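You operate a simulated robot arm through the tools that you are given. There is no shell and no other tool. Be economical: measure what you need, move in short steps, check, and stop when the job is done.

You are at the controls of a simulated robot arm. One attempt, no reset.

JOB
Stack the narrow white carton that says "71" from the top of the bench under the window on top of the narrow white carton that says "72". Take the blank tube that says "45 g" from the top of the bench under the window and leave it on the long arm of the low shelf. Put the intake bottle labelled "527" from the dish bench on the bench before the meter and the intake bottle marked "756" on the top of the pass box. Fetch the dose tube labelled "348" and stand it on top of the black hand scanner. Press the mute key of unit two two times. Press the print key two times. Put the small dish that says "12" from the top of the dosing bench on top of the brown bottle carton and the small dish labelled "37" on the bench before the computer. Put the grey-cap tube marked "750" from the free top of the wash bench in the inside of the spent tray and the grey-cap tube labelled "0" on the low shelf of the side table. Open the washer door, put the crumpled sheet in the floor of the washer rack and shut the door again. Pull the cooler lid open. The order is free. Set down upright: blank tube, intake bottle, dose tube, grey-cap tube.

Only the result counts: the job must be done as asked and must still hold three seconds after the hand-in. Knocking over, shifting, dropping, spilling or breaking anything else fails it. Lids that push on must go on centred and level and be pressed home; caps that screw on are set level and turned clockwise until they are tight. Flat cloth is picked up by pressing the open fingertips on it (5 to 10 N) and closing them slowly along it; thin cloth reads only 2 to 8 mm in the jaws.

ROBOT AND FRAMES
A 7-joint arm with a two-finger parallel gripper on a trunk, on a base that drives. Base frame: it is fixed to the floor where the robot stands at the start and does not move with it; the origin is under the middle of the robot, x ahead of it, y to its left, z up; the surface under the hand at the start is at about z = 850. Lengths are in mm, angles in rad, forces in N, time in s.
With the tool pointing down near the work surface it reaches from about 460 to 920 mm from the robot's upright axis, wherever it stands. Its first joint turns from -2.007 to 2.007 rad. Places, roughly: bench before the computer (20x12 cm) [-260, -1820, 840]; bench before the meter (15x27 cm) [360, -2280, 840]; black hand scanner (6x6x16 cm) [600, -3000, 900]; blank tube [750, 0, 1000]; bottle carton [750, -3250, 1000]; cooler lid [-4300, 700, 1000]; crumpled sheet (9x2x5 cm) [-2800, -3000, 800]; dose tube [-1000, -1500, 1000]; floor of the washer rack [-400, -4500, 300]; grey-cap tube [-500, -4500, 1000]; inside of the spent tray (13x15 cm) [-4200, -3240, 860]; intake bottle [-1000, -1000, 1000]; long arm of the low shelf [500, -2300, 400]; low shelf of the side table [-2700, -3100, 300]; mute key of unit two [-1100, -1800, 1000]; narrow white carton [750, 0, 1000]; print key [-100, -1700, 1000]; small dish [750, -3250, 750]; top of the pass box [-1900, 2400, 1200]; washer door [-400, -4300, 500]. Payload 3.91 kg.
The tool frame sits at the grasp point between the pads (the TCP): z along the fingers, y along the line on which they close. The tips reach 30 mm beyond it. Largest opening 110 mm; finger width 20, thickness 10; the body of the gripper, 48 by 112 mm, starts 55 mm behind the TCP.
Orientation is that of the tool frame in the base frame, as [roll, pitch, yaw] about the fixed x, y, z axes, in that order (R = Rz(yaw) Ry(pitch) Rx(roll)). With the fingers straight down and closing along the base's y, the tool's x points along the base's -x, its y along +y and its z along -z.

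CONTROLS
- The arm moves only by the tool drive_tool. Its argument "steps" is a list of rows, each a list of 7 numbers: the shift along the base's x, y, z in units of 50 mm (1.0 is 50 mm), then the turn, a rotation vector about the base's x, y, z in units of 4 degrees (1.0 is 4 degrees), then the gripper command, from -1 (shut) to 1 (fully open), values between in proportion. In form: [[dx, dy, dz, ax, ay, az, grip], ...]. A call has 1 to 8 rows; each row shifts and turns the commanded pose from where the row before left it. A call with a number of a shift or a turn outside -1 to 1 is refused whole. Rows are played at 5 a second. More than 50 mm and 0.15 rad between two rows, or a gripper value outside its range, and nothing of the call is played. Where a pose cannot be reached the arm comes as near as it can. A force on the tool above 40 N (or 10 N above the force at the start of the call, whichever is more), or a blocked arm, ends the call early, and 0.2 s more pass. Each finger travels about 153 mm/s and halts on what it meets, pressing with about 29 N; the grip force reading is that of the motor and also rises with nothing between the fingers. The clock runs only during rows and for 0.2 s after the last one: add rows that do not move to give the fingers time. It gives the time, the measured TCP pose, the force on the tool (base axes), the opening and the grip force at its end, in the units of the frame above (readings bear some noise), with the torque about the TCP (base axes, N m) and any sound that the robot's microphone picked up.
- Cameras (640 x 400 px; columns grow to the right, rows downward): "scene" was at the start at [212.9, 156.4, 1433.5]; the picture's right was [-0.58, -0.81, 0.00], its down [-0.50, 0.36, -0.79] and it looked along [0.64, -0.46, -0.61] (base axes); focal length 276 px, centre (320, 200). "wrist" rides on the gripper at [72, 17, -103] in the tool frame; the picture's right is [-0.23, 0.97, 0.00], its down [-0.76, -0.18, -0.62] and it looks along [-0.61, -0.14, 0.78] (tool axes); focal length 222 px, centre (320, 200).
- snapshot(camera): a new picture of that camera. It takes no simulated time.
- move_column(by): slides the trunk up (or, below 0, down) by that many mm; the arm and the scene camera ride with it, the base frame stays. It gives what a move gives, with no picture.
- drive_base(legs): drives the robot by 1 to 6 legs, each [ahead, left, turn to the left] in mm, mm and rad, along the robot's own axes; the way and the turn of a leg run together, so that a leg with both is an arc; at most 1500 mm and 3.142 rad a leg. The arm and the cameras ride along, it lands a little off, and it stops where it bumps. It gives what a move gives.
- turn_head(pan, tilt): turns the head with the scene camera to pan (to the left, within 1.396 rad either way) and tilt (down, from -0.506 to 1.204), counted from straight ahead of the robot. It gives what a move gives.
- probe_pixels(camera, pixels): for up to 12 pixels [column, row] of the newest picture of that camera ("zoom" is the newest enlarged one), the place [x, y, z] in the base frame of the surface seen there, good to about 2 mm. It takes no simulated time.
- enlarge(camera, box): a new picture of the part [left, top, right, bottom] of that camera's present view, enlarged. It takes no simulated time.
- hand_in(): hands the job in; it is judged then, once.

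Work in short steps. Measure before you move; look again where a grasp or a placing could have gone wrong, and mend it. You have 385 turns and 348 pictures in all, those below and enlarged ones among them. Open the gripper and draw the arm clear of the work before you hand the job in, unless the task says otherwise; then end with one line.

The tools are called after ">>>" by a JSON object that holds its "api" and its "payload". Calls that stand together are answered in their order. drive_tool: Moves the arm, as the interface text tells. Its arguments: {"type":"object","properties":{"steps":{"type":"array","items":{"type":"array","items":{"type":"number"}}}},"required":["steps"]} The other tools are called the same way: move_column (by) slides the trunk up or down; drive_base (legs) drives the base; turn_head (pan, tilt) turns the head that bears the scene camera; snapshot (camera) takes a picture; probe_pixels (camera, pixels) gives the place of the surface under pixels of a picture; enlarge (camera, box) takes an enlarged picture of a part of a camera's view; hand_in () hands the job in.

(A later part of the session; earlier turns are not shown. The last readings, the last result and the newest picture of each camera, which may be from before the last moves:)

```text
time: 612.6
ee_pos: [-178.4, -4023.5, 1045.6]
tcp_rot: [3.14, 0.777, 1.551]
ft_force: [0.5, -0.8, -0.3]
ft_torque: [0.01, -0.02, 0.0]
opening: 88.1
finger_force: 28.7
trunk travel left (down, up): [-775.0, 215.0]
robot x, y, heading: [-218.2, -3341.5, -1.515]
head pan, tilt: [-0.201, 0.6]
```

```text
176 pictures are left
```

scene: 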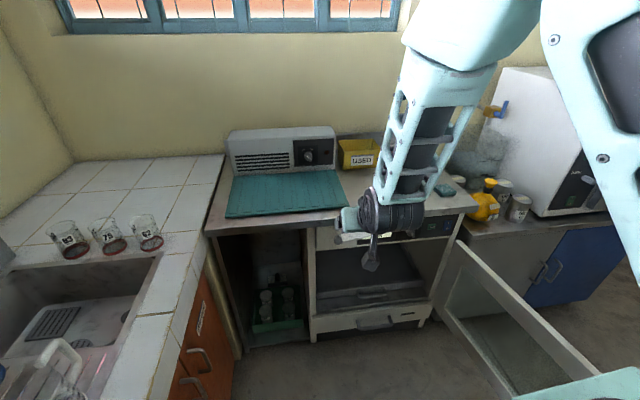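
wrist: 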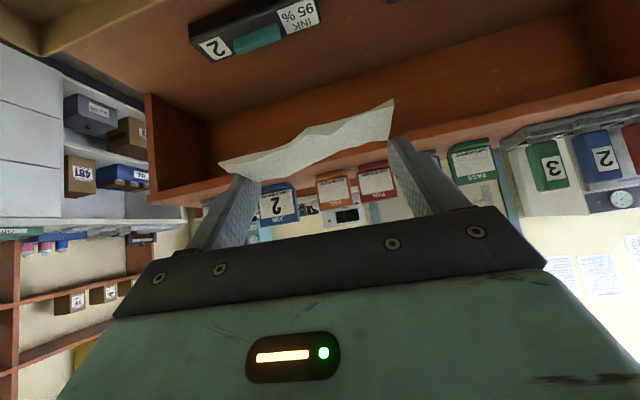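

Straighten the heading, shift right, and lower the trunk ~615 in front of the washer.

>>> {"api": "drive_base", "payload": {"legs": [[0, -85, -0.055]]}}

>>> {"api": "drive_tool", "payload": {"steps": [[-0.8, 0, 0, 0, 0, 0, -1], [-0.8, 0, 0, 0, 0, 0, -1], [0, 0, 0, 0, 0, 0, -1]]}}

>>> {"api": "move_column", "payload": {"by": -400}}

>>> {"api": "move_column", "payload": {"by": -220}}

>>> {"api": "turn_head", "payload": {"pan": -0.2, "tilt": 0.4}}

>>> {"api": "snapshot", "payload": {"camera": "scene"}}

>>> {"api": "snapshot", "payload": {"camera": "wrist"}}

```text
time: 613.7
ee_pos: [-302.0, -4027.6, 1044.4]
tcp_rot: [3.14, 0.778, 1.492]
ft_force: [0.5, -0.9, 0.3]
ft_torque: [-0.02, 0.0, -0.02]
opening: 88.4
finger_force: 29.0
trunk travel left (down, up): [-775.0, 215.0]
robot x, y, heading: [-303.8, -3346.3, -1.571]
head pan, tilt: [-0.201, 0.6]
```

```text
time: 614.5
ee_pos: [-381.2, -4029.1, 1044.9]
tcp_rot: [3.141, 0.778, 1.493]
ft_force: [0.6, -0.2, 0.5]
ft_torque: [0.04, -0.02, 0.02]
opening: 88.4
finger_force: 28.7
trunk travel left (down, up): [-775.0, 215.0]
robot x, y, heading: [-301.7, -3341.2, -1.571]
head pan, tilt: [-0.201, 0.6]
```

```text
time: 618.3
ee_pos: [-380.2, -4027.2, 646.1]
tcp_rot: [3.14, 0.779, 1.494]
ft_force: [-0.1, 0.9, 0.5]
ft_torque: [0.0, 0.01, -0.02]
opening: 88.4
finger_force: 29.3
trunk travel left (down, up): [-375.0, 615.0]
robot x, y, heading: [-301.5, -3343.4, -1.578]
head pan, tilt: [-0.201, 0.6]
```

```text
time: 620.6
ee_pos: [-381.4, -4028.0, 425.0]
tcp_rot: [3.139, 0.778, 1.495]
ft_force: [0.4, 0.1, -0.3]
ft_torque: [0.0, -0.06, 0.0]
opening: 88.3
finger_force: 28.8
trunk travel left (down, up): [-155.0, 835.0]
robot x, y, heading: [-300.6, -3343.8, -1.575]
head pan, tilt: [-0.201, 0.6]
```

```text
time: 621.4
ee_pos: [-380.8, -4027.6, 426.2]
tcp_rot: [3.138, 0.778, 1.493]
ft_force: [0.1, 0.7, -0.4]
ft_torque: [0.02, 0.0, 0.01]
opening: 88.4
finger_force: 28.9
trunk travel left (down, up): [-155.0, 835.0]
robot x, y, heading: [-302.1, -3341.7, -1.57]
head pan, tilt: [-0.201, 0.4]
```

```text
175 pictures are left
```

scene: 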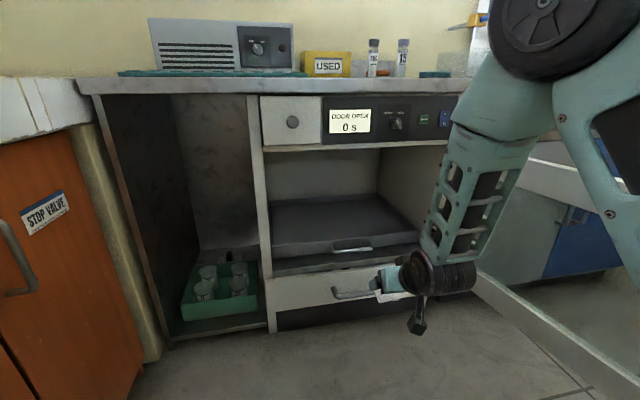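

```text
174 pictures are left
```

wrist: 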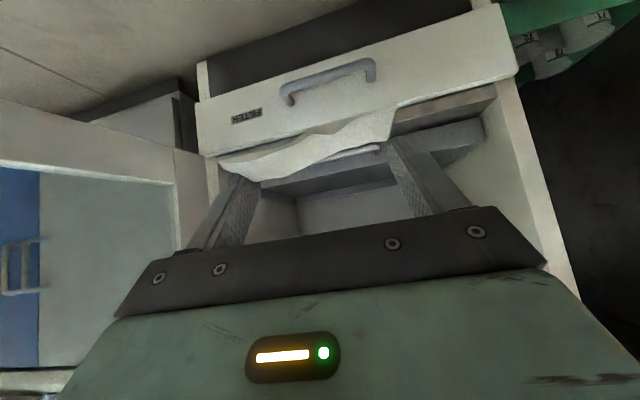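

Probing the washer interior: rack lip, floor, opening.

>>> {"api": "probe_pixels", "payload": {"camera": "scene", "pixels": [[330, 250], [330, 240], [330, 225], [340, 262], [350, 247], [330, 205], [275, 225], [415, 225], [330, 150], [380, 195], [290, 245], [330, 272]]}}

>>> {"api": "enlarge", "payload": {"camera": "scene", "box": [245, 130, 455, 310]}}

```text
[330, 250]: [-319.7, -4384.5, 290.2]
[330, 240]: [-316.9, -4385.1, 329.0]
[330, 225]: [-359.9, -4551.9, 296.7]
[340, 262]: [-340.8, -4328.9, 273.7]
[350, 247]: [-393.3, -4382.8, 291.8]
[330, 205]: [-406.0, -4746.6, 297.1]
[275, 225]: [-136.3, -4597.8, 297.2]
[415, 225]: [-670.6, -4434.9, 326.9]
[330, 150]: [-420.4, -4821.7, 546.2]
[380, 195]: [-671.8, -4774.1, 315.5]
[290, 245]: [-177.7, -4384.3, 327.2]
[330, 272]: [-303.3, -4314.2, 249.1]
```

```text
2.22 times, centred on (350, 220) of scene
```

zoom: 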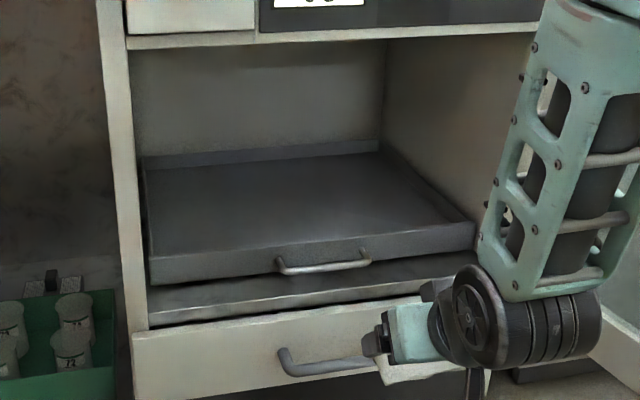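

Rack lip top is z≈330 at y=-4384, floor z=297. Lower TCP to 378 and drive forward 300, check.

>>> {"api": "drive_tool", "payload": {"steps": [[0, 0, -0.5, 0, 0, 0, -1], [0, 0, -0.46, 0, 0, 0, -1], [0, 0, 0, 0, 0, 0, -1]]}}

>>> {"api": "drive_base", "payload": {"legs": [[300, 0, 0]]}}

>>> {"api": "snapshot", "payload": {"camera": "scene"}}

>>> {"api": "snapshot", "payload": {"camera": "wrist"}}

```text
time: 622.2
ee_pos: [-381.9, -4026.8, 377.4]
tcp_rot: [3.139, 0.779, 1.492]
ft_force: [-0.8, -0.5, 0.0]
ft_torque: [-0.01, 0.01, 0.05]
opening: 88.1
finger_force: 28.9
trunk travel left (down, up): [-155.0, 835.0]
robot x, y, heading: [-300.5, -3342.9, -1.572]
head pan, tilt: [-0.201, 0.4]
```

```text
time: 624.2
ee_pos: [-376.5, -4326.4, 377.1]
tcp_rot: [3.14, 0.778, 1.498]
ft_force: [0.6, -0.5, -0.2]
ft_torque: [-0.02, 0.04, 0.0]
opening: 88.1
finger_force: 29.9
trunk travel left (down, up): [-155.0, 835.0]
robot x, y, heading: [-302.4, -3642.2, -1.572]
head pan, tilt: [-0.201, 0.4]
```

```text
172 pictures are left
```

scene: 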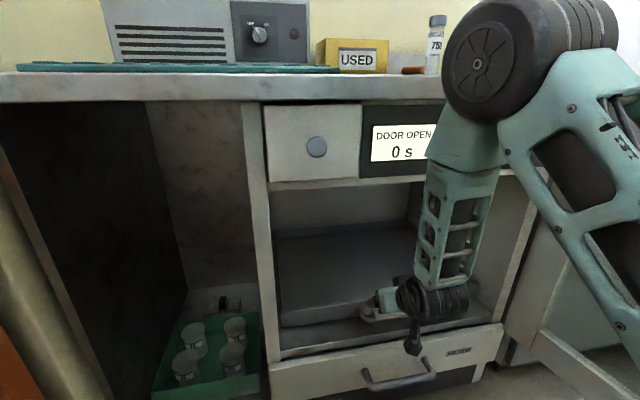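

```text
171 pictures are left
```

wrist: 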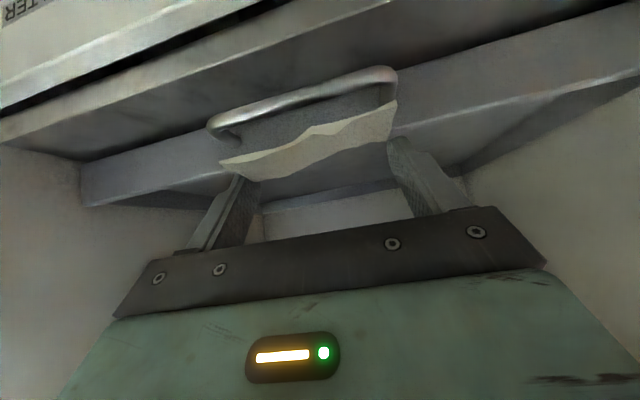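

The elbow is near the bench front; probing its position before going further.

>>> {"api": "probe_pixels", "payload": {"camera": "scene", "pixels": [[478, 65], [450, 60], [470, 150], [440, 180], [430, 120], [460, 20], [350, 180], [430, 290], [600, 95]]}}

```text
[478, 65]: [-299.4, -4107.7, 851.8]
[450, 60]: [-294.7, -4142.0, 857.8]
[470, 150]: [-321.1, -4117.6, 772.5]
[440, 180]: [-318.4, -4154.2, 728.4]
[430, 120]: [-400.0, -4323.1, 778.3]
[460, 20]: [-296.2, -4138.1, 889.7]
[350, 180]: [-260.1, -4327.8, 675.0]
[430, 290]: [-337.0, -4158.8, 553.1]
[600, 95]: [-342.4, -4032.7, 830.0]
```

Clearance allows ~60 mm more by base; the rest I reach with the arm.

>>> {"api": "drive_base", "payload": {"legs": [[60, 0, 0]]}}

>>> {"api": "drive_tool", "payload": {"steps": [[0, -0.4, 0, 0, 0, 0, -1], [0, -0.4, 0, 0, 0, 0, -1], [0, -0.4, 0, 0, 0, 0, -1], [0, -0.28, 0, 0, 0, 0, -1], [0, 0, 0, 0, 0, 0, -1]]}}

>>> {"api": "snapshot", "payload": {"camera": "wrist"}}

>>> {"api": "snapshot", "payload": {"camera": "scene"}}

```text
time: 625.2
ee_pos: [-375.9, -4386.4, 378.2]
tcp_rot: [3.14, 0.779, 1.498]
ft_force: [0.6, 0.6, -0.3]
ft_torque: [-0.04, 0.03, 0.0]
opening: 88.4
finger_force: 28.7
trunk travel left (down, up): [-155.0, 835.0]
robot x, y, heading: [-300.7, -3703.8, -1.566]
head pan, tilt: [-0.201, 0.4]
```

```text
time: 626.4
ee_pos: [-377.2, -4460.6, 378.1]
tcp_rot: [-3.141, 0.78, 1.499]
ft_force: [0.1, 0.6, 0.2]
ft_torque: [0.04, -0.01, -0.01]
opening: 88.3
finger_force: 29.2
trunk travel left (down, up): [-155.0, 835.0]
robot x, y, heading: [-301.4, -3701.4, -1.567]
head pan, tilt: [-0.201, 0.4]
```

```text
170 pictures are left
```

wrist: 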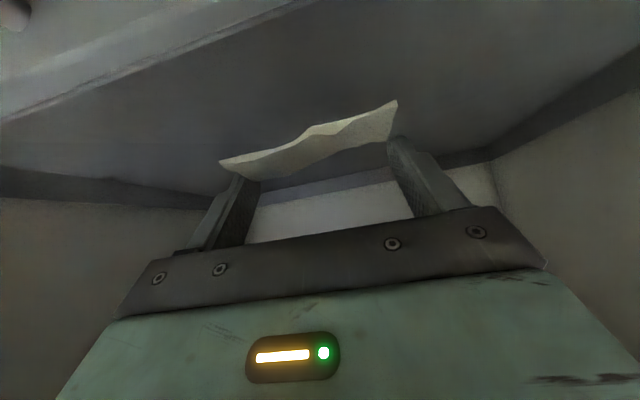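

```text
169 pictures are left
```

scene: 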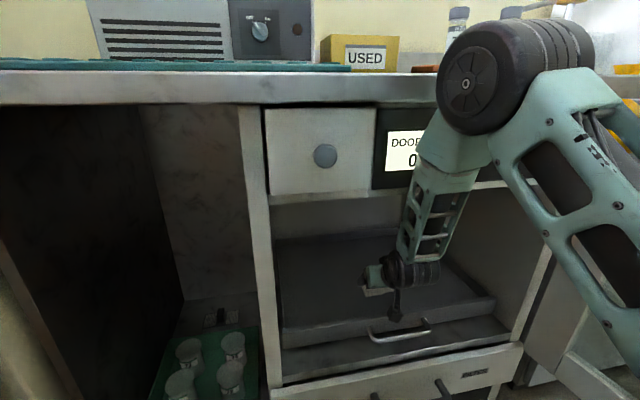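

Inside the rack, over its floor. Lower ~44 mm and release.

>>> {"api": "drive_tool", "payload": {"steps": [[0, 0, -0.3, 0, 0, 0, -1], [0, 0, -0.3, 0, 0, 0, -1], [0, 0, -0.2, 0, 0, 0, -1], [0, 0, -0.1, 0, 0, 0, -1], [0, 0, 0, 0, 0, 0, -1]]}}

```text
time: 627.6
ee_pos: [-376.1, -4459.5, 333.8]
tcp_rot: [3.141, 0.78, 1.497]
ft_force: [0.3, 0.0, -0.2]
ft_torque: [0.02, 0.01, 0.0]
opening: 88.2
finger_force: 28.5
trunk travel left (down, up): [-155.0, 835.0]
robot x, y, heading: [-297.6, -3704.0, -1.565]
head pan, tilt: [-0.201, 0.4]
```

>>> {"api": "drive_tool", "payload": {"steps": [[0, 0, -0.06, 0, 0, 0, -1], [0, 0, -0.04, 0, 0, 0, -1], [0, 0, 0, 0, 0, 0, 0.9], [0, 0, 0, 0, 0, 0, 0.9], [0, 0, 0.4, 0, 0, 0, 0.9], [0, 0, 0.5, 0, 0, 0, 0.9], [0, 0, 0, 0, 0, 0, 0.9]]}}

>>> {"api": "snapshot", "payload": {"camera": "wrist"}}

```text
time: 629.2
ee_pos: [-375.2, -4461.2, 371.8]
tcp_rot: [3.141, 0.779, 1.498]
ft_force: [0.2, 0.1, -0.5]
ft_torque: [-0.03, 0.01, 0.0]
opening: 104.6
finger_force: 0.1
trunk travel left (down, up): [-155.0, 835.0]
robot x, y, heading: [-304.4, -3704.0, -1.562]
head pan, tilt: [-0.201, 0.4]
```

```text
168 pictures are left
```

wrist: 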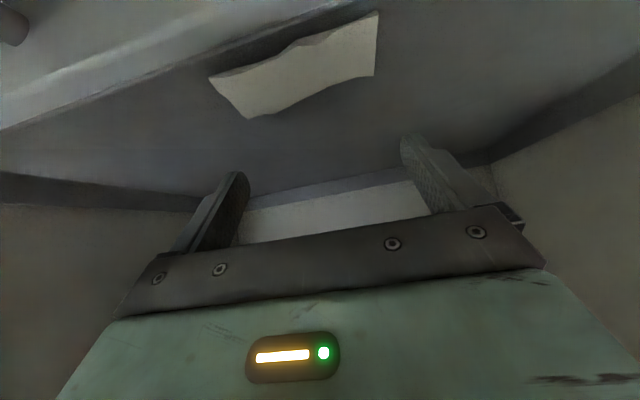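

Sheet is on the rack floor. Withdraw, go back, raise the trunk and untilt.

>>> {"api": "drive_tool", "payload": {"steps": [[0, 0.4, 0.1, 0, 0, 0, 0.5], [0, 0.5, 0.1, 0, 0, 0, 0], [0, 0.5, 0, 0, 0, 0, -0.5], [0, 0, 0, 0, 0, 0, -1]]}}

>>> {"api": "drive_base", "payload": {"legs": [[-420, 0, 0]]}}

>>> {"api": "move_column", "payload": {"by": 360}}

>>> {"api": "drive_tool", "payload": {"steps": [[0, 0, 0, 1, 0, 0, -1], [0, 0, 0, 1, 0, 0, -1], [0, 0, 0, 1, 0, 0, -1], [0, 0, 0, 1, 0, 0, -1], [0, 0, 0, 1, 0, 0, -1], [0, 0, 0, 1, 0, 0, -1], [0, 0, 0, 1, 0, 0, -1], [0, 0, 0, 1, 0, 0, -1]]}}

>>> {"api": "drive_tool", "payload": {"steps": [[0, 0, 0, 1, 0, 0.3, -1], [0, 0, 0, 1, 0, 0.4, -1], [0, 0, 0, 1, 0, 0.4, -1], [0, 0, 0, 0.1, 0, 0, -1]]}}

>>> {"api": "snapshot", "payload": {"camera": "scene"}}

```text
time: 630.2
ee_pos: [-376.0, -4389.0, 382.1]
tcp_rot: [3.14, 0.779, 1.499]
ft_force: [-0.4, 0.1, -0.4]
ft_torque: [0.0, 0.03, -0.01]
opening: 0.0
finger_force: 29.1
trunk travel left (down, up): [-155.0, 835.0]
robot x, y, heading: [-300.5, -3704.1, -1.569]
head pan, tilt: [-0.201, 0.4]
```

```text
time: 632.8
ee_pos: [-377.4, -3972.0, 381.5]
tcp_rot: [3.14, 0.78, 1.498]
ft_force: [0.0, 0.7, -0.3]
ft_torque: [0.01, -0.01, -0.02]
opening: 0.2
finger_force: 29.5
trunk travel left (down, up): [-155.0, 835.0]
robot x, y, heading: [-300.6, -3285.6, -1.567]
head pan, tilt: [-0.201, 0.4]
```

```text
time: 636.3
ee_pos: [-377.6, -3972.1, 742.3]
tcp_rot: [3.14, 0.778, 1.497]
ft_force: [0.7, -0.7, -0.1]
ft_torque: [-0.01, 0.02, -0.01]
opening: 0.1
finger_force: 29.9
trunk travel left (down, up): [-515.0, 475.0]
robot x, y, heading: [-302.5, -3284.0, -1.569]
head pan, tilt: [-0.201, 0.4]
```

```text
time: 638.1
ee_pos: [-378.4, -3972.4, 741.6]
tcp_rot: [-3.103, 0.221, 1.518]
ft_force: [-0.6, 0.2, 0.0]
ft_torque: [-0.02, 0.0, -0.03]
opening: 0.3
finger_force: 28.7
trunk travel left (down, up): [-515.0, 475.0]
robot x, y, heading: [-303.0, -3286.3, -1.567]
head pan, tilt: [-0.201, 0.4]
```

```text
time: 639.1
ee_pos: [-377.5, -3970.6, 742.5]
tcp_rot: [-3.099, 0.004, 1.595]
ft_force: [-0.3, 0.4, 0.2]
ft_torque: [-0.04, 0.01, -0.02]
opening: 0.2
finger_force: 29.0
trunk travel left (down, up): [-515.0, 475.0]
robot x, y, heading: [-301.1, -3280.3, -1.569]
head pan, tilt: [-0.201, 0.4]
```

```text
167 pictures are left
```

scene: 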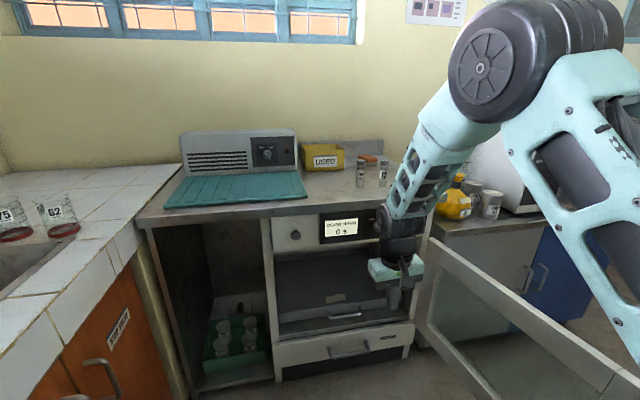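

The sheet is visible inside (335,297). Now close the door: go over its top to the outer (west) side at (-810,-3850).

>>> {"api": "drive_tool", "payload": {"steps": [[0, 0.2, 0.8, 0, -0.6, 0, -1], [-0.9, 0.25, 0.2, 0, 0, 0, -1], [-0.9, 0.25, 0, 0, 0, 0, -1], [-0.9, 0.25, 0, 0, 0, 0, -1], [-0.9, 0.25, 0, 0, 0, 0, -1], [-0.9, 0.25, 0, 0, 0, 0, -1], [-0.9, 0.25, 0, 0, 0, 0, -1], [-0.9, 0.25, 0, 0, 0, 0, -1]]}}

>>> {"api": "drive_tool", "payload": {"steps": [[-0.9, 0.2, 0, 0, 0, 0, -1], [-0.9, 0.2, 0, 0, 0, 0, -1], [-0.5, 0, 0, 0, 0, 0, -1], [0, 0, 0, 0, 0, 0, -1]]}}

>>> {"api": "snapshot", "payload": {"camera": "wrist"}}

```text
time: 640.9
ee_pos: [-695.5, -3874.2, 793.7]
tcp_rot: [-3.14, 0.005, 1.597]
ft_force: [-0.3, 0.7, 0.5]
ft_torque: [0.01, 0.03, -0.01]
opening: 0.0
finger_force: 29.2
trunk travel left (down, up): [-515.0, 475.0]
robot x, y, heading: [-305.8, -3285.8, -1.57]
head pan, tilt: [-0.201, 0.4]
```

```text
time: 641.9
ee_pos: [-808.1, -3852.2, 791.6]
tcp_rot: [3.14, 0.005, 1.596]
ft_force: [0.2, -0.5, -0.1]
ft_torque: [0.0, 0.04, -0.03]
opening: 0.0
finger_force: 28.9
trunk travel left (down, up): [-515.0, 475.0]
robot x, y, heading: [-303.8, -3286.0, -1.568]
head pan, tilt: [-0.201, 0.4]
```

```text
166 pictures are left
```

wrist: 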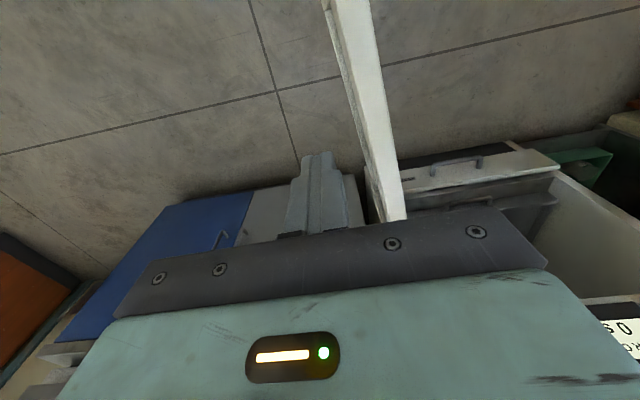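

Fingers are on the door's outer side. Lower to 655 and sweep the door closed along its arc.

>>> {"api": "drive_tool", "payload": {"steps": [[0, 0, -0.95, 0, 0, 0, -1], [0, 0, -0.95, 0, 0, 0, -1], [0, 0, -0.8, 0, 0, 0, -1], [0.6, 0.1, 0, 0, 0, 0, -1], [0.6, 0.1, 0, 0, 0, 0, -1], [0.6, 0.05, 0, 0, 0, 0, -1], [0.7, 0, 0, 0, 0, 0, -1], [0.7, 0, 0, 0, 0, 0, -1]]}}

>>> {"api": "drive_tool", "payload": {"steps": [[0.8, -0.05, 0, 0, 0, 0, -1], [0.8, -0.15, 0, 0, 0, 0, -1], [0.85, -0.25, 0, 0, 0, 0, -1], [0.85, -0.32, 0, 0, 0, 0, -1], [0.8, -0.42, 0, 0, 0, 0, -1], [0.75, -0.5, 0, 0, 0, 0, -1], [0.68, -0.6, 0, 0, 0, 0, -1], [0.6, -0.68, 0, 0, 0, 0, -1]]}}

>>> {"api": "snapshot", "payload": {"camera": "scene"}}

```text
time: 643.7
ee_pos: [-649.0, -3842.5, 657.2]
tcp_rot: [3.139, 0.005, 1.593]
ft_force: [-0.5, 1.3, 0.1]
ft_torque: [0.0, -0.02, 0.0]
opening: 0.2
finger_force: 28.6
trunk travel left (down, up): [-515.0, 475.0]
robot x, y, heading: [-301.0, -3284.5, -1.564]
head pan, tilt: [-0.201, 0.4]
```

```text
time: 645.5
ee_pos: [-340.0, -3988.3, 657.0]
tcp_rot: [-3.141, 0.004, 1.594]
ft_force: [0.2, 0.3, 1.4]
ft_torque: [0.02, -0.01, 0.0]
opening: 0.0
finger_force: 29.0
trunk travel left (down, up): [-515.0, 475.0]
robot x, y, heading: [-301.9, -3285.5, -1.565]
head pan, tilt: [-0.201, 0.4]
```

```text
165 pictures are left
```

scene: 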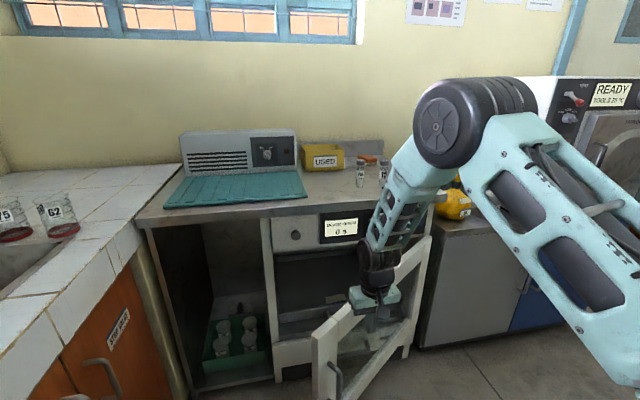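

Door follows. Continue toward closed.

>>> {"api": "drive_tool", "payload": {"steps": [[0.55, -0.7, 0, 0, 0, 0, -1], [0.5, -0.75, 0, 0, 0, 0, -1], [0.4, -0.8, 0, 0, 0, 0, -1], [0.3, -0.85, 0, 0, 0, 0, -1], [0.25, -0.6, 0, 0, 0, 0, -1]]}}

>>> {"api": "snapshot", "payload": {"camera": "scene"}}

```text
time: 646.7
ee_pos: [-240.8, -4174.8, 656.9]
tcp_rot: [3.141, 0.003, 1.593]
ft_force: [-0.3, 0.0, 0.3]
ft_torque: [0.01, -0.04, -0.02]
opening: 0.0
finger_force: 28.9
trunk travel left (down, up): [-515.0, 475.0]
robot x, y, heading: [-301.4, -3283.5, -1.569]
head pan, tilt: [-0.201, 0.4]
```

```text
164 pictures are left
```

scene: 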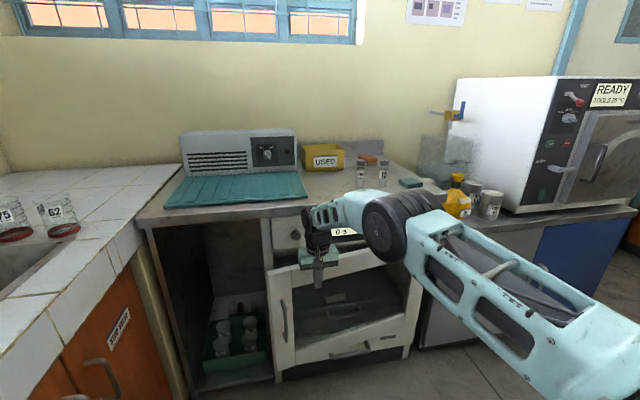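

Door nearly shut. For the last part I tilt the tool 36° so the wrist stays clear of the bench edge, then push at z≈600.

>>> {"api": "drive_tool", "payload": {"steps": [[0, 0.8, 0, 0, 0, 0, -1], [0, 0.8, 0, -1, 0, 0, -1], [0, 0.4, -0.4, -1, 0, 0, -1], [0, 0.2, -0.4, -1, 0, 0, -1], [0, 0, -0.4, -1, 0, 0, -1], [0, 0, 0, -1, 0, 0, -1], [0, 0, 0, -1, 0, 0, -1], [0, 0, 0, -1, 0, 0, -1]]}}

>>> {"api": "drive_tool", "payload": {"steps": [[0, 0, 0, -1, 0, 0, -1], [0, 0, 0, -1, 0, 0, -1], [0, 0, 0, 0, 0, 0, -1]]}}

>>> {"api": "drive_base", "payload": {"legs": [[80, 0, 0]]}}

>>> {"api": "snapshot", "payload": {"camera": "scene"}}

```text
time: 648.5
ee_pos: [-243.2, -4065.5, 597.8]
tcp_rot: [-3.128, 0.496, 1.597]
ft_force: [0.0, -0.7, 0.4]
ft_torque: [-0.01, -0.02, -0.01]
opening: 0.0
finger_force: 28.9
trunk travel left (down, up): [-515.0, 475.0]
robot x, y, heading: [-296.6, -3281.2, -1.565]
head pan, tilt: [-0.201, 0.4]
```

```text
time: 649.3
ee_pos: [-242.7, -4064.6, 596.2]
tcp_rot: [-3.123, 0.635, 1.601]
ft_force: [-1.1, -0.7, -0.5]
ft_torque: [-0.04, 0.01, -0.03]
opening: 0.0
finger_force: 28.9
trunk travel left (down, up): [-515.0, 475.0]
robot x, y, heading: [-308.3, -3279.6, -1.564]
head pan, tilt: [-0.201, 0.4]
```

```text
time: 650.3
ee_pos: [-242.1, -4143.8, 596.5]
tcp_rot: [-3.124, 0.633, 1.602]
ft_force: [-0.1, 0.2, 0.1]
ft_torque: [0.02, 0.0, -0.02]
opening: 0.0
finger_force: 28.6
trunk travel left (down, up): [-515.0, 475.0]
robot x, y, heading: [-302.6, -3360.1, -1.566]
head pan, tilt: [-0.201, 0.4]
```

```text
163 pictures are left
```

scene: 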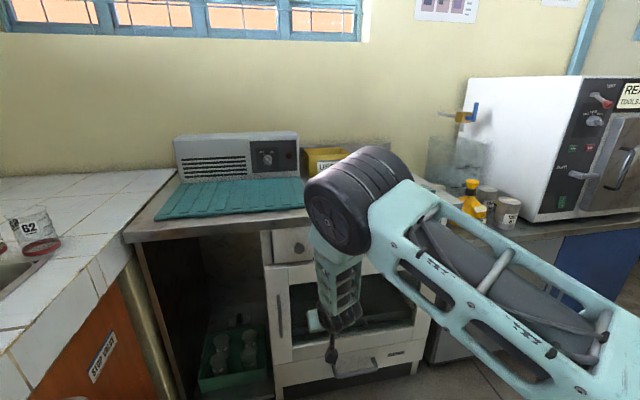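

Raise to press on the top rail (z≈655) rather than the glass, then push forward.

>>> {"api": "drive_tool", "payload": {"steps": [[0.3, 0, 0.8, 0, 0, 0, -1], [0.3, 0, 0.76, 0, 0, 0, -1], [0, 0, 0, 0, 0, 0, -1]]}}

>>> {"api": "drive_base", "payload": {"legs": [[80, 0, 0]]}}

>>> {"api": "drive_tool", "payload": {"steps": [[0, -0.2, 0, 0, 0, 0, -1], [0, -0.2, 0, 0, 0, 0, -1], [0, -0.2, 0, 0, 0, 0, -1], [0, -0.2, 0, 0, 0, 0, -1], [0, -0.15, 0, 0, 0, 0, -1], [0, -0.15, 0, 0, 0, 0, -1]]}}

```text
time: 651.1
ee_pos: [-211.5, -4143.0, 676.0]
tcp_rot: [-3.125, 0.635, 1.6]
ft_force: [0.0, 0.1, -0.4]
ft_torque: [-0.02, 0.02, -0.01]
opening: 0.2
finger_force: 28.4
trunk travel left (down, up): [-515.0, 475.0]
robot x, y, heading: [-307.9, -3364.2, -1.571]
head pan, tilt: [-0.201, 0.4]
```

```text
time: 652.2
ee_pos: [-211.9, -4224.1, 674.4]
tcp_rot: [-3.125, 0.631, 1.599]
ft_force: [-0.3, -0.5, 0.1]
ft_torque: [0.01, -0.02, 0.0]
opening: 0.0
finger_force: 29.4
trunk travel left (down, up): [-515.0, 475.0]
robot x, y, heading: [-302.4, -3443.4, -1.571]
head pan, tilt: [-0.201, 0.4]
```

```text
time: 653.6
ee_pos: [-213.3, -4275.9, 674.5]
tcp_rot: [-3.122, 0.628, 1.6]
ft_force: [-1.5, 26.6, 10.3]
ft_torque: [0.23, 0.07, -0.07]
opening: 0.0
finger_force: 28.9
trunk travel left (down, up): [-515.0, 475.0]
robot x, y, heading: [-302.4, -3447.2, -1.57]
head pan, tilt: [-0.201, 0.4]
```

Firm contact (27 N) at the closed position. Look at the display.

>>> {"api": "snapshot", "payload": {"camera": "scene"}}

>>> {"api": "drive_tool", "payload": {"steps": [[0, -0.06, 0, 0, 0, 0, -1], [0, 0, 0, 0, 0, 0, -1], [0, 0.5, 0, 0, 0, 0, -1], [0, 0.9, 0, 0, 0, 0, -1], [0, 0.5, 0.5, 0, 0, 0, -1]]}}

>>> {"api": "snapshot", "payload": {"camera": "scene"}}

```text
162 pictures are left
```

scene: 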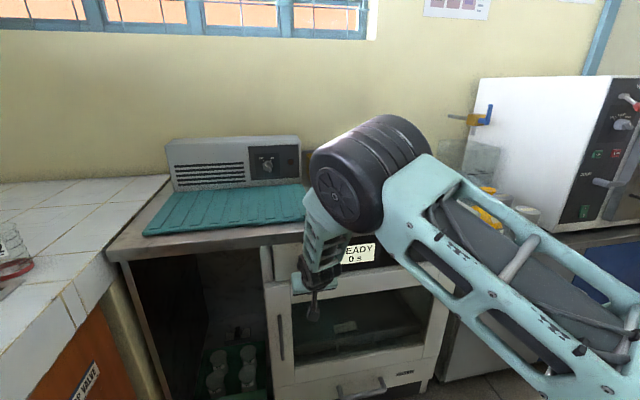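

```text
time: 653.9
ee_pos: [-210.8, -4277.2, 673.1]
tcp_rot: [-3.122, 0.621, 1.6]
ft_force: [1.0, 6.0, 3.2]
ft_torque: [0.07, 0.02, -0.02]
opening: 0.0
finger_force: 28.9
trunk travel left (down, up): [-515.0, 475.0]
robot x, y, heading: [-304.8, -3445.0, -1.571]
head pan, tilt: [-0.201, 0.4]
stopped in row 1: the force on the tool passed its limit at 46 N (the readings are from after the stop); the commanded pose is now the measured one
```

```text
161 pictures are left
```

scene: 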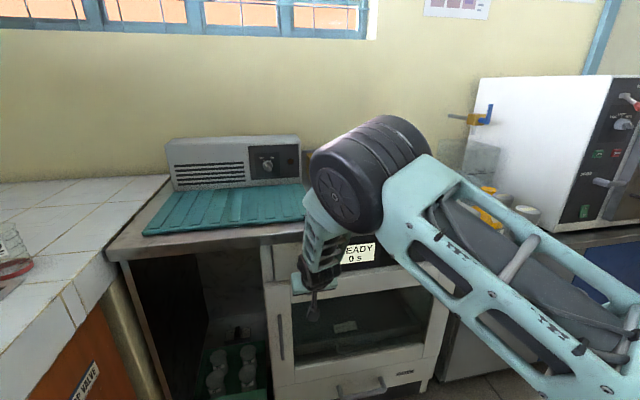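

"READY": the door is shut. Retreat, untilt and raise the trunk to normal.

>>> {"api": "drive_tool", "payload": {"steps": [[0, 0.6, 0, 0, 0, 0, -1], [0, 0.9, 0, 0, 0, 0, -1], [0, 0.6, 0, 1, 0, 0, -1], [0, 0.2, 0, 1, 0, 0, -1], [0, 0, 0, 1, 0, 0, -1], [0, 0, 0, 1, 0, 0, -1], [0, 0, 0, 1, 0, 0, -1], [0, 0, 0, 1, 0, 0, -1]]}}

>>> {"api": "drive_tool", "payload": {"steps": [[0, 0, 0, 1, 0, 0, -1], [0, 0, 0, 1, 0, 0, -0.5], [0, 0, 0, 1, -0.2, -0.2, 0], [0, 0, 0, 0, 0, 0, 0]]}}

>>> {"api": "move_column", "payload": {"by": 260}}

>>> {"api": "drive_base", "payload": {"legs": [[0, -130, 0], [190, 0, 0]]}}

>>> {"api": "snapshot", "payload": {"camera": "wrist"}}

>>> {"api": "snapshot", "payload": {"camera": "scene"}}

```text
time: 655.7
ee_pos: [-211.8, -4161.1, 673.0]
tcp_rot: [-3.135, 0.203, 1.593]
ft_force: [0.7, -0.8, 0.7]
ft_torque: [-0.01, 0.01, -0.01]
opening: 0.1
finger_force: 29.0
trunk travel left (down, up): [-515.0, 475.0]
robot x, y, heading: [-302.5, -3442.5, -1.566]
head pan, tilt: [-0.201, 0.4]
```

```text
time: 656.7
ee_pos: [-211.6, -4162.2, 672.7]
tcp_rot: [3.13, -0.005, 1.578]
ft_force: [-0.5, 0.0, 0.0]
ft_torque: [-0.01, 0.0, 0.01]
opening: 54.9
finger_force: 0.0
trunk travel left (down, up): [-515.0, 475.0]
robot x, y, heading: [-303.6, -3443.3, -1.57]
head pan, tilt: [-0.201, 0.4]
```

```text
time: 659.4
ee_pos: [-212.7, -4160.5, 932.3]
tcp_rot: [3.131, -0.004, 1.58]
ft_force: [0.6, 0.3, 0.0]
ft_torque: [0.0, 0.04, 0.01]
opening: 54.8
finger_force: 0.0
trunk travel left (down, up): [-775.0, 215.0]
robot x, y, heading: [-304.9, -3442.3, -1.573]
head pan, tilt: [-0.201, 0.4]
```

```text
time: 661.9
ee_pos: [-345.0, -4355.0, 933.2]
tcp_rot: [3.129, -0.003, 1.578]
ft_force: [-0.6, -0.2, -0.5]
ft_torque: [-0.03, 0.02, 0.0]
opening: 55.0
finger_force: 0.0
trunk travel left (down, up): [-775.0, 215.0]
robot x, y, heading: [-436.2, -3632.2, -1.573]
head pan, tilt: [-0.201, 0.4]
```

```text
160 pictures are left
```

wrist: 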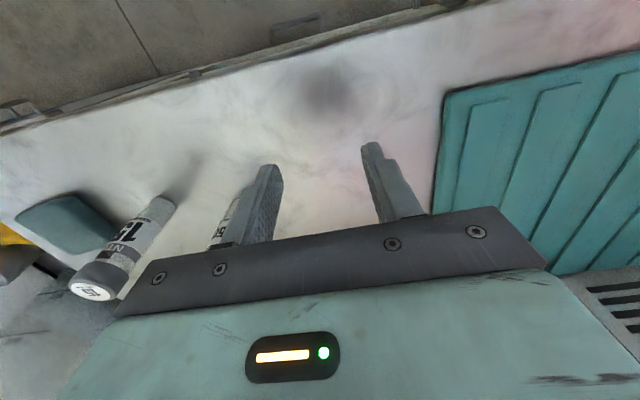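

```text
159 pictures are left
```

scene: 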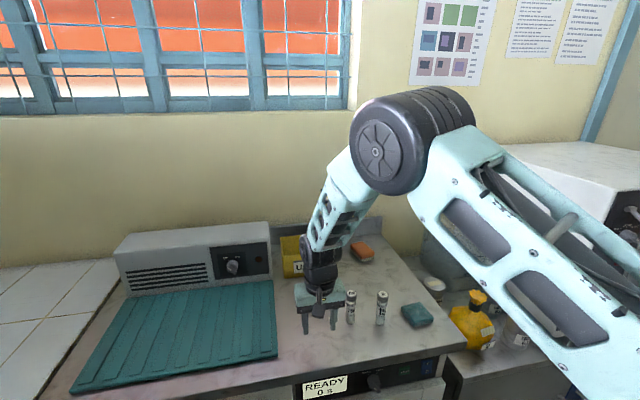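

Close to the tubes but clear. Rise 130 mm, then move over tube 750.

>>> {"api": "drive_tool", "payload": {"steps": [[0, 0, 0.9, 0, 0, 0, -0.2], [0, 0, 0.9, 0, 0, 0, -0.2], [0, 0, 0.8, 0, 0, 0, -0.2], [-0.9, -0.4, 0, 0, 0, 0, -0.2], [-0.9, -0.4, 0, 0, 0, 0, -0.2], [0, 0, 0, 0, 0, 0, -0.2]]}}

>>> {"api": "snapshot", "payload": {"camera": "wrist"}}

```text
time: 663.2
ee_pos: [-434.9, -4395.2, 1063.6]
tcp_rot: [3.128, -0.003, 1.579]
ft_force: [-1.1, -0.4, 0.2]
ft_torque: [-0.01, 0.03, 0.0]
opening: 44.0
finger_force: 0.0
trunk travel left (down, up): [-775.0, 215.0]
robot x, y, heading: [-433.1, -3636.3, -1.569]
head pan, tilt: [-0.201, 0.4]
```

```text
158 pictures are left
```

wrist: 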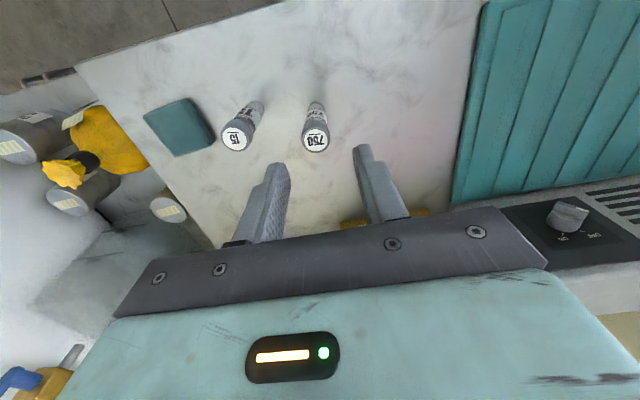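

Cap 750 at (315,139). Probing.

>>> {"api": "probe_pixels", "payload": {"camera": "wrist", "pixels": [[315, 139], [304, 140], [327, 138], [315, 129], [315, 149], [236, 138]]}}

```text
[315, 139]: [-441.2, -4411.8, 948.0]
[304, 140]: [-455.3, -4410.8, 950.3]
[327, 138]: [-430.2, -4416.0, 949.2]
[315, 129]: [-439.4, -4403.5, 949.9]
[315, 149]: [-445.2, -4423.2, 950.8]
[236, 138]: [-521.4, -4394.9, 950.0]
```

Centre (-442,-4413). Descend to 917 and grasp.

>>> {"api": "drive_tool", "payload": {"steps": [[-0.14, -0.36, -0.5, 0, 0, 0, -0.2], [0, 0, -0.8, 0, 0, 0, -0.2], [0, 0, -0.8, 0, 0, 0, -0.2], [0, 0, -0.84, 0, 0, 0, -0.2], [0, 0, 0, 0, 0, 0, -0.2], [0, 0, 0, 0, 0, 0, -1], [0, 0, 0, 0, 0, 0, -1]]}}

>>> {"api": "drive_tool", "payload": {"steps": [[0, 0, 0.6, 0, 0, 0, -1], [0, 0, 0.9, 0, 0, 0, -1], [0, 0, 0.9, 0, 0, 0, -1], [0, 0.5, 0.8, 0, 0, 0, -1], [0, 0.5, 0.8, 0, 0, 0, -1], [0, 0.8, 0.4, 0, 0, 0, -1], [0, 0.9, 0, 0, 0, 0, -1], [0, 0.9, 0, 0, 0, 0, -1]]}}

>>> {"api": "snapshot", "payload": {"camera": "scene"}}

```text
time: 664.9
ee_pos: [-442.3, -4415.0, 913.9]
tcp_rot: [3.13, -0.004, 1.58]
ft_force: [0.9, 0.0, 0.2]
ft_torque: [-0.03, -0.02, 0.01]
opening: 28.5
finger_force: 28.7
trunk travel left (down, up): [-775.0, 215.0]
robot x, y, heading: [-433.5, -3637.9, -1.569]
head pan, tilt: [-0.201, 0.4]
```

```text
time: 666.6
ee_pos: [-441.6, -4232.8, 1135.9]
tcp_rot: [3.13, -0.006, 1.579]
ft_force: [-0.1, -1.3, -0.6]
ft_torque: [0.02, -0.01, 0.01]
opening: 28.1
finger_force: 28.7
trunk travel left (down, up): [-775.0, 215.0]
robot x, y, heading: [-434.8, -3637.8, -1.572]
head pan, tilt: [-0.201, 0.4]
```

```text
157 pictures are left
```

scene: 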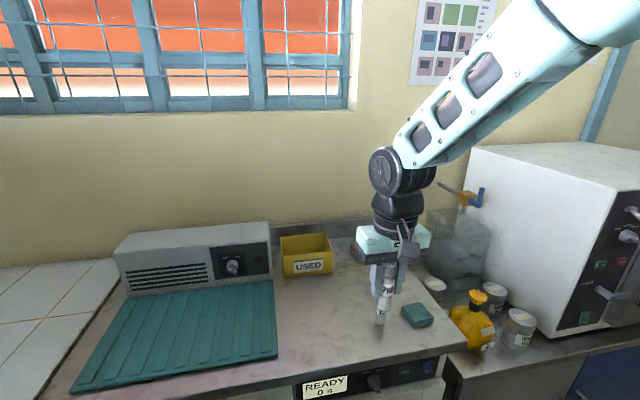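

750 is held. Drive west along y≈-3780 past the side table to (-3480,-3250) facing west.

>>> {"api": "drive_base", "payload": {"legs": [[0, 0, -1.57], [0, 140, 0], [1450, 0, 0], [1450, 0, 0]]}}

>>> {"api": "turn_head", "payload": {"pan": -0.3, "tilt": 0.5}}

>>> {"api": "snapshot", "payload": {"camera": "scene"}}

```text
time: 685.3
ee_pos: [-3905.2, -3766.9, 1136.3]
tcp_rot: [3.128, -0.005, 0.02]
ft_force: [0.8, -0.2, -1.3]
ft_torque: [-0.01, -0.02, 0.03]
opening: 28.2
finger_force: 28.8
trunk travel left (down, up): [-775.0, 215.0]
robot x, y, heading: [-3308.8, -3768.1, -3.132]
head pan, tilt: [-0.201, 0.4]
```

```text
time: 686.0
ee_pos: [-3905.7, -3767.8, 1135.6]
tcp_rot: [3.129, -0.004, 0.02]
ft_force: [0.1, -1.1, -0.3]
ft_torque: [-0.03, -0.01, 0.01]
opening: 28.2
finger_force: 29.1
trunk travel left (down, up): [-775.0, 215.0]
robot x, y, heading: [-3306.5, -3770.8, -3.126]
head pan, tilt: [-0.3, 0.499]
```

```text
156 pictures are left
```

scene: 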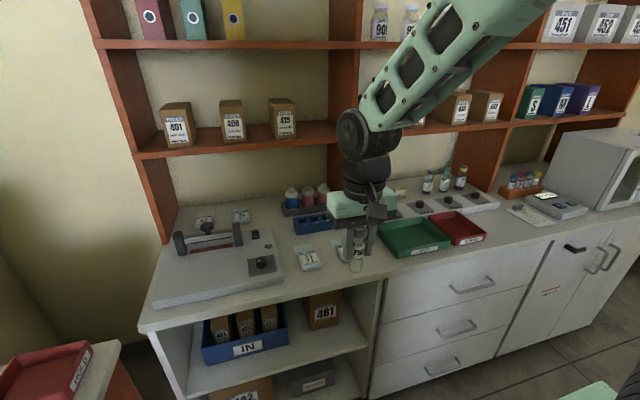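

Green tray at (412,236), red at (458,228). Enlarge and probe.

>>> {"api": "enlarge", "payload": {"camera": "scene", "box": [370, 170, 530, 270]}}

>>> {"api": "probe_pixels", "payload": {"camera": "scene", "pixels": [[412, 236], [458, 228], [460, 213], [440, 225], [480, 235], [462, 242], [400, 130], [520, 122], [330, 150]]}}

```text
4.00 times, centred on (450, 220) of scene
```

zoom: 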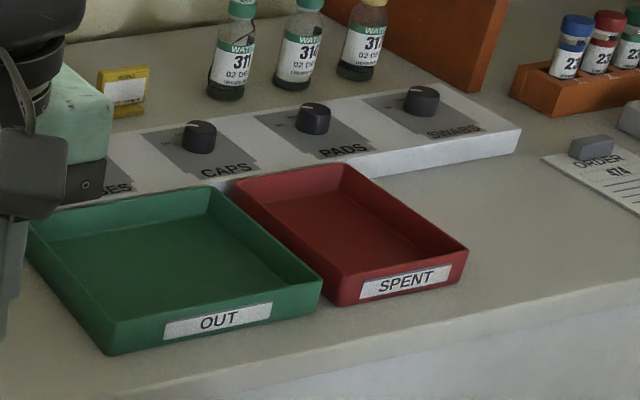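

```text
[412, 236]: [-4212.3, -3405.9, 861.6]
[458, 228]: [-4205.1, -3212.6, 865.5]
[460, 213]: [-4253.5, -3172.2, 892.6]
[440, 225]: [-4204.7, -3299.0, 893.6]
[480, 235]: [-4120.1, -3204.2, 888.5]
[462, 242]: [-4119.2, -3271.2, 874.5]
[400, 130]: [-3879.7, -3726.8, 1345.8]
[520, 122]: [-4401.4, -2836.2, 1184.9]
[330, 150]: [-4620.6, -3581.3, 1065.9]
```

The SPENT tray is the red one, centre ≈(-4195,-3240), floor z≈862. Drive in front of it.

>>> {"api": "drive_base", "payload": {"legs": [[0, -530, 0], [170, 0, 0]]}}

>>> {"api": "turn_head", "payload": {"pan": -0.1, "tilt": 0.6}}

>>> {"api": "snapshot", "payload": {"camera": "scene"}}

```text
time: 688.0
ee_pos: [-3914.3, -3477.0, 1135.8]
tcp_rot: [3.129, -0.005, -0.099]
ft_force: [0.5, 0.4, 0.5]
ft_torque: [-0.04, 0.02, 0.03]
opening: 28.4
finger_force: 29.1
trunk travel left (down, up): [-775.0, 215.0]
robot x, y, heading: [-3324.4, -3548.9, 3.032]
head pan, tilt: [-0.3, 0.499]
stopped in leg 1: the robot was blocked; the commanded pose is now the measured one
```

```text
time: 688.8
ee_pos: [-3916.1, -3478.2, 1135.5]
tcp_rot: [3.13, -0.005, -0.099]
ft_force: [0.2, -0.2, -0.6]
ft_torque: [-0.01, 0.02, 0.0]
opening: 28.3
finger_force: 28.6
trunk travel left (down, up): [-775.0, 215.0]
robot x, y, heading: [-3319.9, -3549.7, 3.037]
head pan, tilt: [-0.099, 0.6]
```

```text
154 pictures are left
```

scene: 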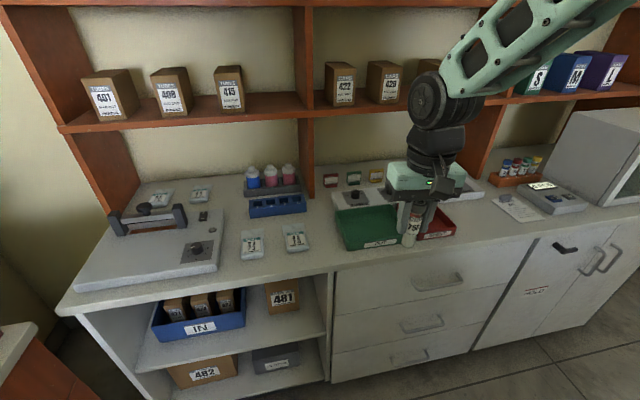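

The base touched the side table. Back away (left 60), forward 250, then go right; later I check the table's tube.

>>> {"api": "drive_base", "payload": {"legs": [[0, 60, 0], [230, 0, 0.1], [0, -360, 0]]}}

>>> {"api": "snapshot", "payload": {"camera": "scene"}}

```text
time: 693.0
ee_pos: [-4148.8, -3207.9, 1136.6]
tcp_rot: [3.128, -0.007, -0.013]
ft_force: [-0.1, 0.0, 0.8]
ft_torque: [0.01, 0.03, 0.0]
opening: 28.1
finger_force: 29.0
trunk travel left (down, up): [-775.0, 215.0]
robot x, y, heading: [-3553.5, -3235.1, 3.12]
head pan, tilt: [-0.099, 0.6]
```

```text
153 pictures are left
```

scene: 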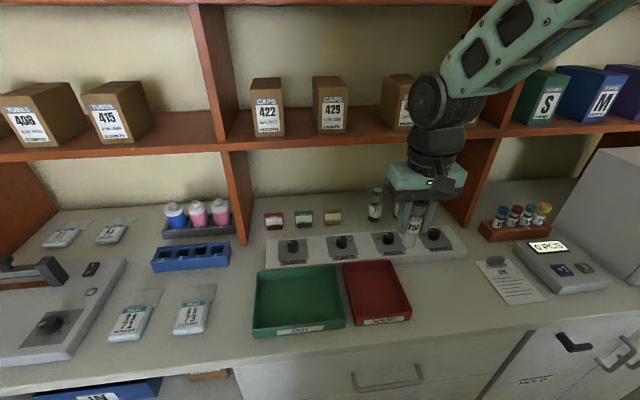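

Probing the red tray's floor corners.

>>> {"api": "probe_pixels", "payload": {"camera": "scene", "pixels": [[350, 270], [388, 266], [402, 308], [358, 313], [375, 290], [346, 264], [392, 260], [409, 313], [352, 321], [430, 245]]}}

```text
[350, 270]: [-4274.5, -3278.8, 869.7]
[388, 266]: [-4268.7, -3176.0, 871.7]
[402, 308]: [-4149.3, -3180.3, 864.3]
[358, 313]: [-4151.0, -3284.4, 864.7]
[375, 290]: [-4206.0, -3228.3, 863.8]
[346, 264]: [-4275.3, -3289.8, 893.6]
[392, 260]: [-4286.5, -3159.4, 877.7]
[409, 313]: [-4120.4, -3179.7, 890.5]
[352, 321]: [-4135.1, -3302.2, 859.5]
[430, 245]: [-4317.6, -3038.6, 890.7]
```

Tray centre (-4202,-3230), floor 864. Move over and lower to ~940.

>>> {"api": "drive_tool", "payload": {"steps": [[-0.53, -0.22, 0, 0, 0, 0, -1], [-0.53, -0.22, -0.3, 0, 0, 0, -1], [0, 0, -0.9, 0, 0, 0, -1], [0, 0, -0.9, 0, 0, 0, -1], [0, 0, -0.9, 0, 0, 0, -1], [0, 0, -0.9, 0, 0, 0, -1], [0, 0, 0, 0, 0, 0, -1]]}}

>>> {"api": "snapshot", "payload": {"camera": "scene"}}

```text
time: 694.6
ee_pos: [-4202.1, -3233.0, 939.0]
tcp_rot: [3.13, -0.003, -0.015]
ft_force: [0.1, -0.1, -0.6]
ft_torque: [0.01, 0.0, 0.01]
opening: 28.4
finger_force: 28.8
trunk travel left (down, up): [-775.0, 215.0]
robot x, y, heading: [-3551.4, -3232.3, 3.12]
head pan, tilt: [-0.099, 0.6]
```

```text
152 pictures are left
```

scene: 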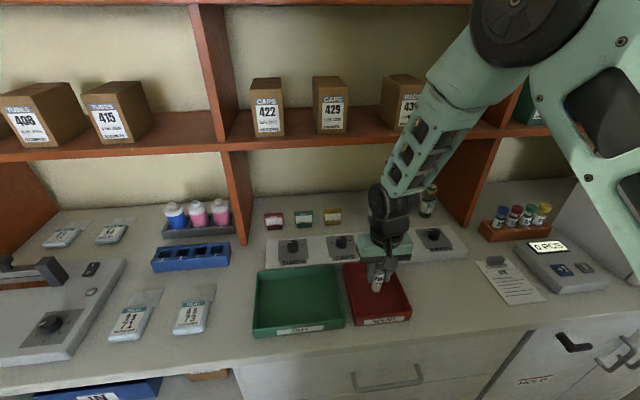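

Over the tray. Lower gently to contact.

>>> {"api": "drive_tool", "payload": {"steps": [[0, 0, -0.12, 0, 0, 0, -1], [0, 0, -0.05, 0, 0, 0, -1], [0, 0, -0.04, 0, 0, 0, -1], [0, 0, 0, 0, 0, 0, -1]]}}

```text
time: 695.6
ee_pos: [-4202.2, -3232.3, 930.4]
tcp_rot: [3.13, -0.005, -0.014]
ft_force: [-0.5, -0.4, -0.8]
ft_torque: [0.01, -0.02, -0.04]
opening: 28.4
finger_force: 29.2
trunk travel left (down, up): [-775.0, 215.0]
robot x, y, heading: [-3552.6, -3231.0, 3.119]
head pan, tilt: [-0.099, 0.6]
```

>>> {"api": "drive_tool", "payload": {"steps": [[0, 0, -0.04, 0, 0, 0, -1], [0, 0, -0.04, 0, 0, 0, -1], [0, 0, 0, 0, 0, 0, -1]]}}

```text
time: 696.4
ee_pos: [-4201.9, -3231.5, 928.3]
tcp_rot: [3.129, -0.002, -0.012]
ft_force: [5.6, -1.4, 23.5]
ft_torque: [0.07, -0.3, -0.05]
opening: 28.2
finger_force: 29.0
trunk travel left (down, up): [-775.0, 215.0]
robot x, y, heading: [-3553.3, -3230.3, 3.12]
head pan, tilt: [-0.099, 0.6]
```

Contact. Ease 2 mm, open to ~44 and rise.

>>> {"api": "drive_tool", "payload": {"steps": [[0, 0, 0.04, 0, 0, 0, -1], [0, 0, 0, 0, 0, 0, -0.4], [0, 0, 0, 0, 0, 0, -0.2], [0, 0, 0, 0, 0, 0, -0.2], [0, 0, 0.5, 0, 0, 0, -0.2], [0, 0, 0.9, 0, 0, 0, -0.2], [0, 0, 0.9, 0, 0, 0, -0.2], [0.3, 0, 0.9, 0, 0, 0, 0]]}}

>>> {"api": "enlarge", "payload": {"camera": "scene", "box": [300, 200, 480, 340]}}

```text
time: 698.2
ee_pos: [-4188.3, -3230.4, 1087.3]
tcp_rot: [3.13, -0.004, -0.015]
ft_force: [-0.8, -0.2, 0.2]
ft_torque: [0.01, 0.0, -0.02]
opening: 54.9
finger_force: 0.0
trunk travel left (down, up): [-775.0, 215.0]
robot x, y, heading: [-3552.7, -3230.5, 3.12]
head pan, tilt: [-0.099, 0.6]
```

```text
2.86 times, centred on (390, 270) of scene
```

zoom: 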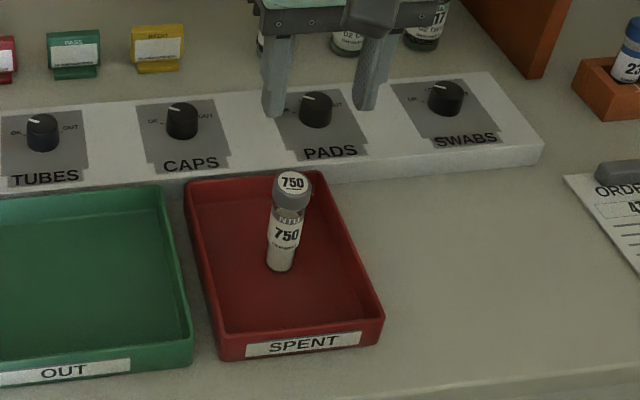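

750 stands in the SPENT tray. Retract, turn north and, in passing, check tube "0" on the side table.

>>> {"api": "drive_tool", "payload": {"steps": [[0.9, 0, 0.4, 0, 0, 0, 0], [0.9, 0, 0.4, 0, 0, 0, 0], [0.6, 0, 0.3, 0, 0, 0, 0]]}}

>>> {"api": "drive_base", "payload": {"legs": [[0, 0, -1.55], [800, 0, 0]]}}

>>> {"api": "turn_head", "payload": {"pan": -1.396, "tilt": 0.75}}

>>> {"api": "snapshot", "payload": {"camera": "scene"}}

```text
time: 699.0
ee_pos: [-4067.4, -3231.0, 1142.6]
tcp_rot: [3.131, -0.006, -0.011]
ft_force: [-0.7, -0.1, -0.3]
ft_torque: [-0.01, -0.04, 0.01]
opening: 54.8
finger_force: 0.0
trunk travel left (down, up): [-775.0, 215.0]
robot x, y, heading: [-3550.9, -3230.7, 3.118]
head pan, tilt: [-0.099, 0.6]
```

```text
time: 707.1
ee_pos: [-3570.0, -1911.9, 1143.3]
tcp_rot: [3.13, -0.005, -1.559]
ft_force: [0.5, -0.9, 0.5]
ft_torque: [-0.02, -0.01, 0.03]
opening: 54.8
finger_force: 0.0
trunk travel left (down, up): [-775.0, 215.0]
robot x, y, heading: [-3555.5, -2429.1, 1.572]
head pan, tilt: [-0.099, 0.6]
```

```text
time: 708.5
ee_pos: [-3571.3, -1912.1, 1143.4]
tcp_rot: [3.129, -0.006, -1.557]
ft_force: [0.1, 0.4, 0.2]
ft_torque: [0.02, -0.03, -0.01]
opening: 55.0
finger_force: 0.0
trunk travel left (down, up): [-775.0, 215.0]
robot x, y, heading: [-3556.5, -2427.8, 1.572]
head pan, tilt: [-1.396, 0.75]
```

```text
150 pictures are left
```

scene: 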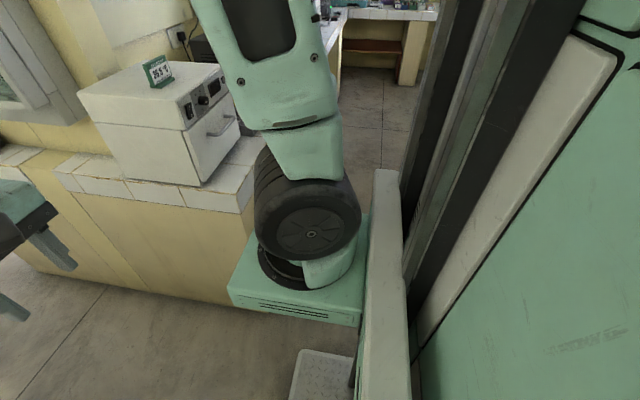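

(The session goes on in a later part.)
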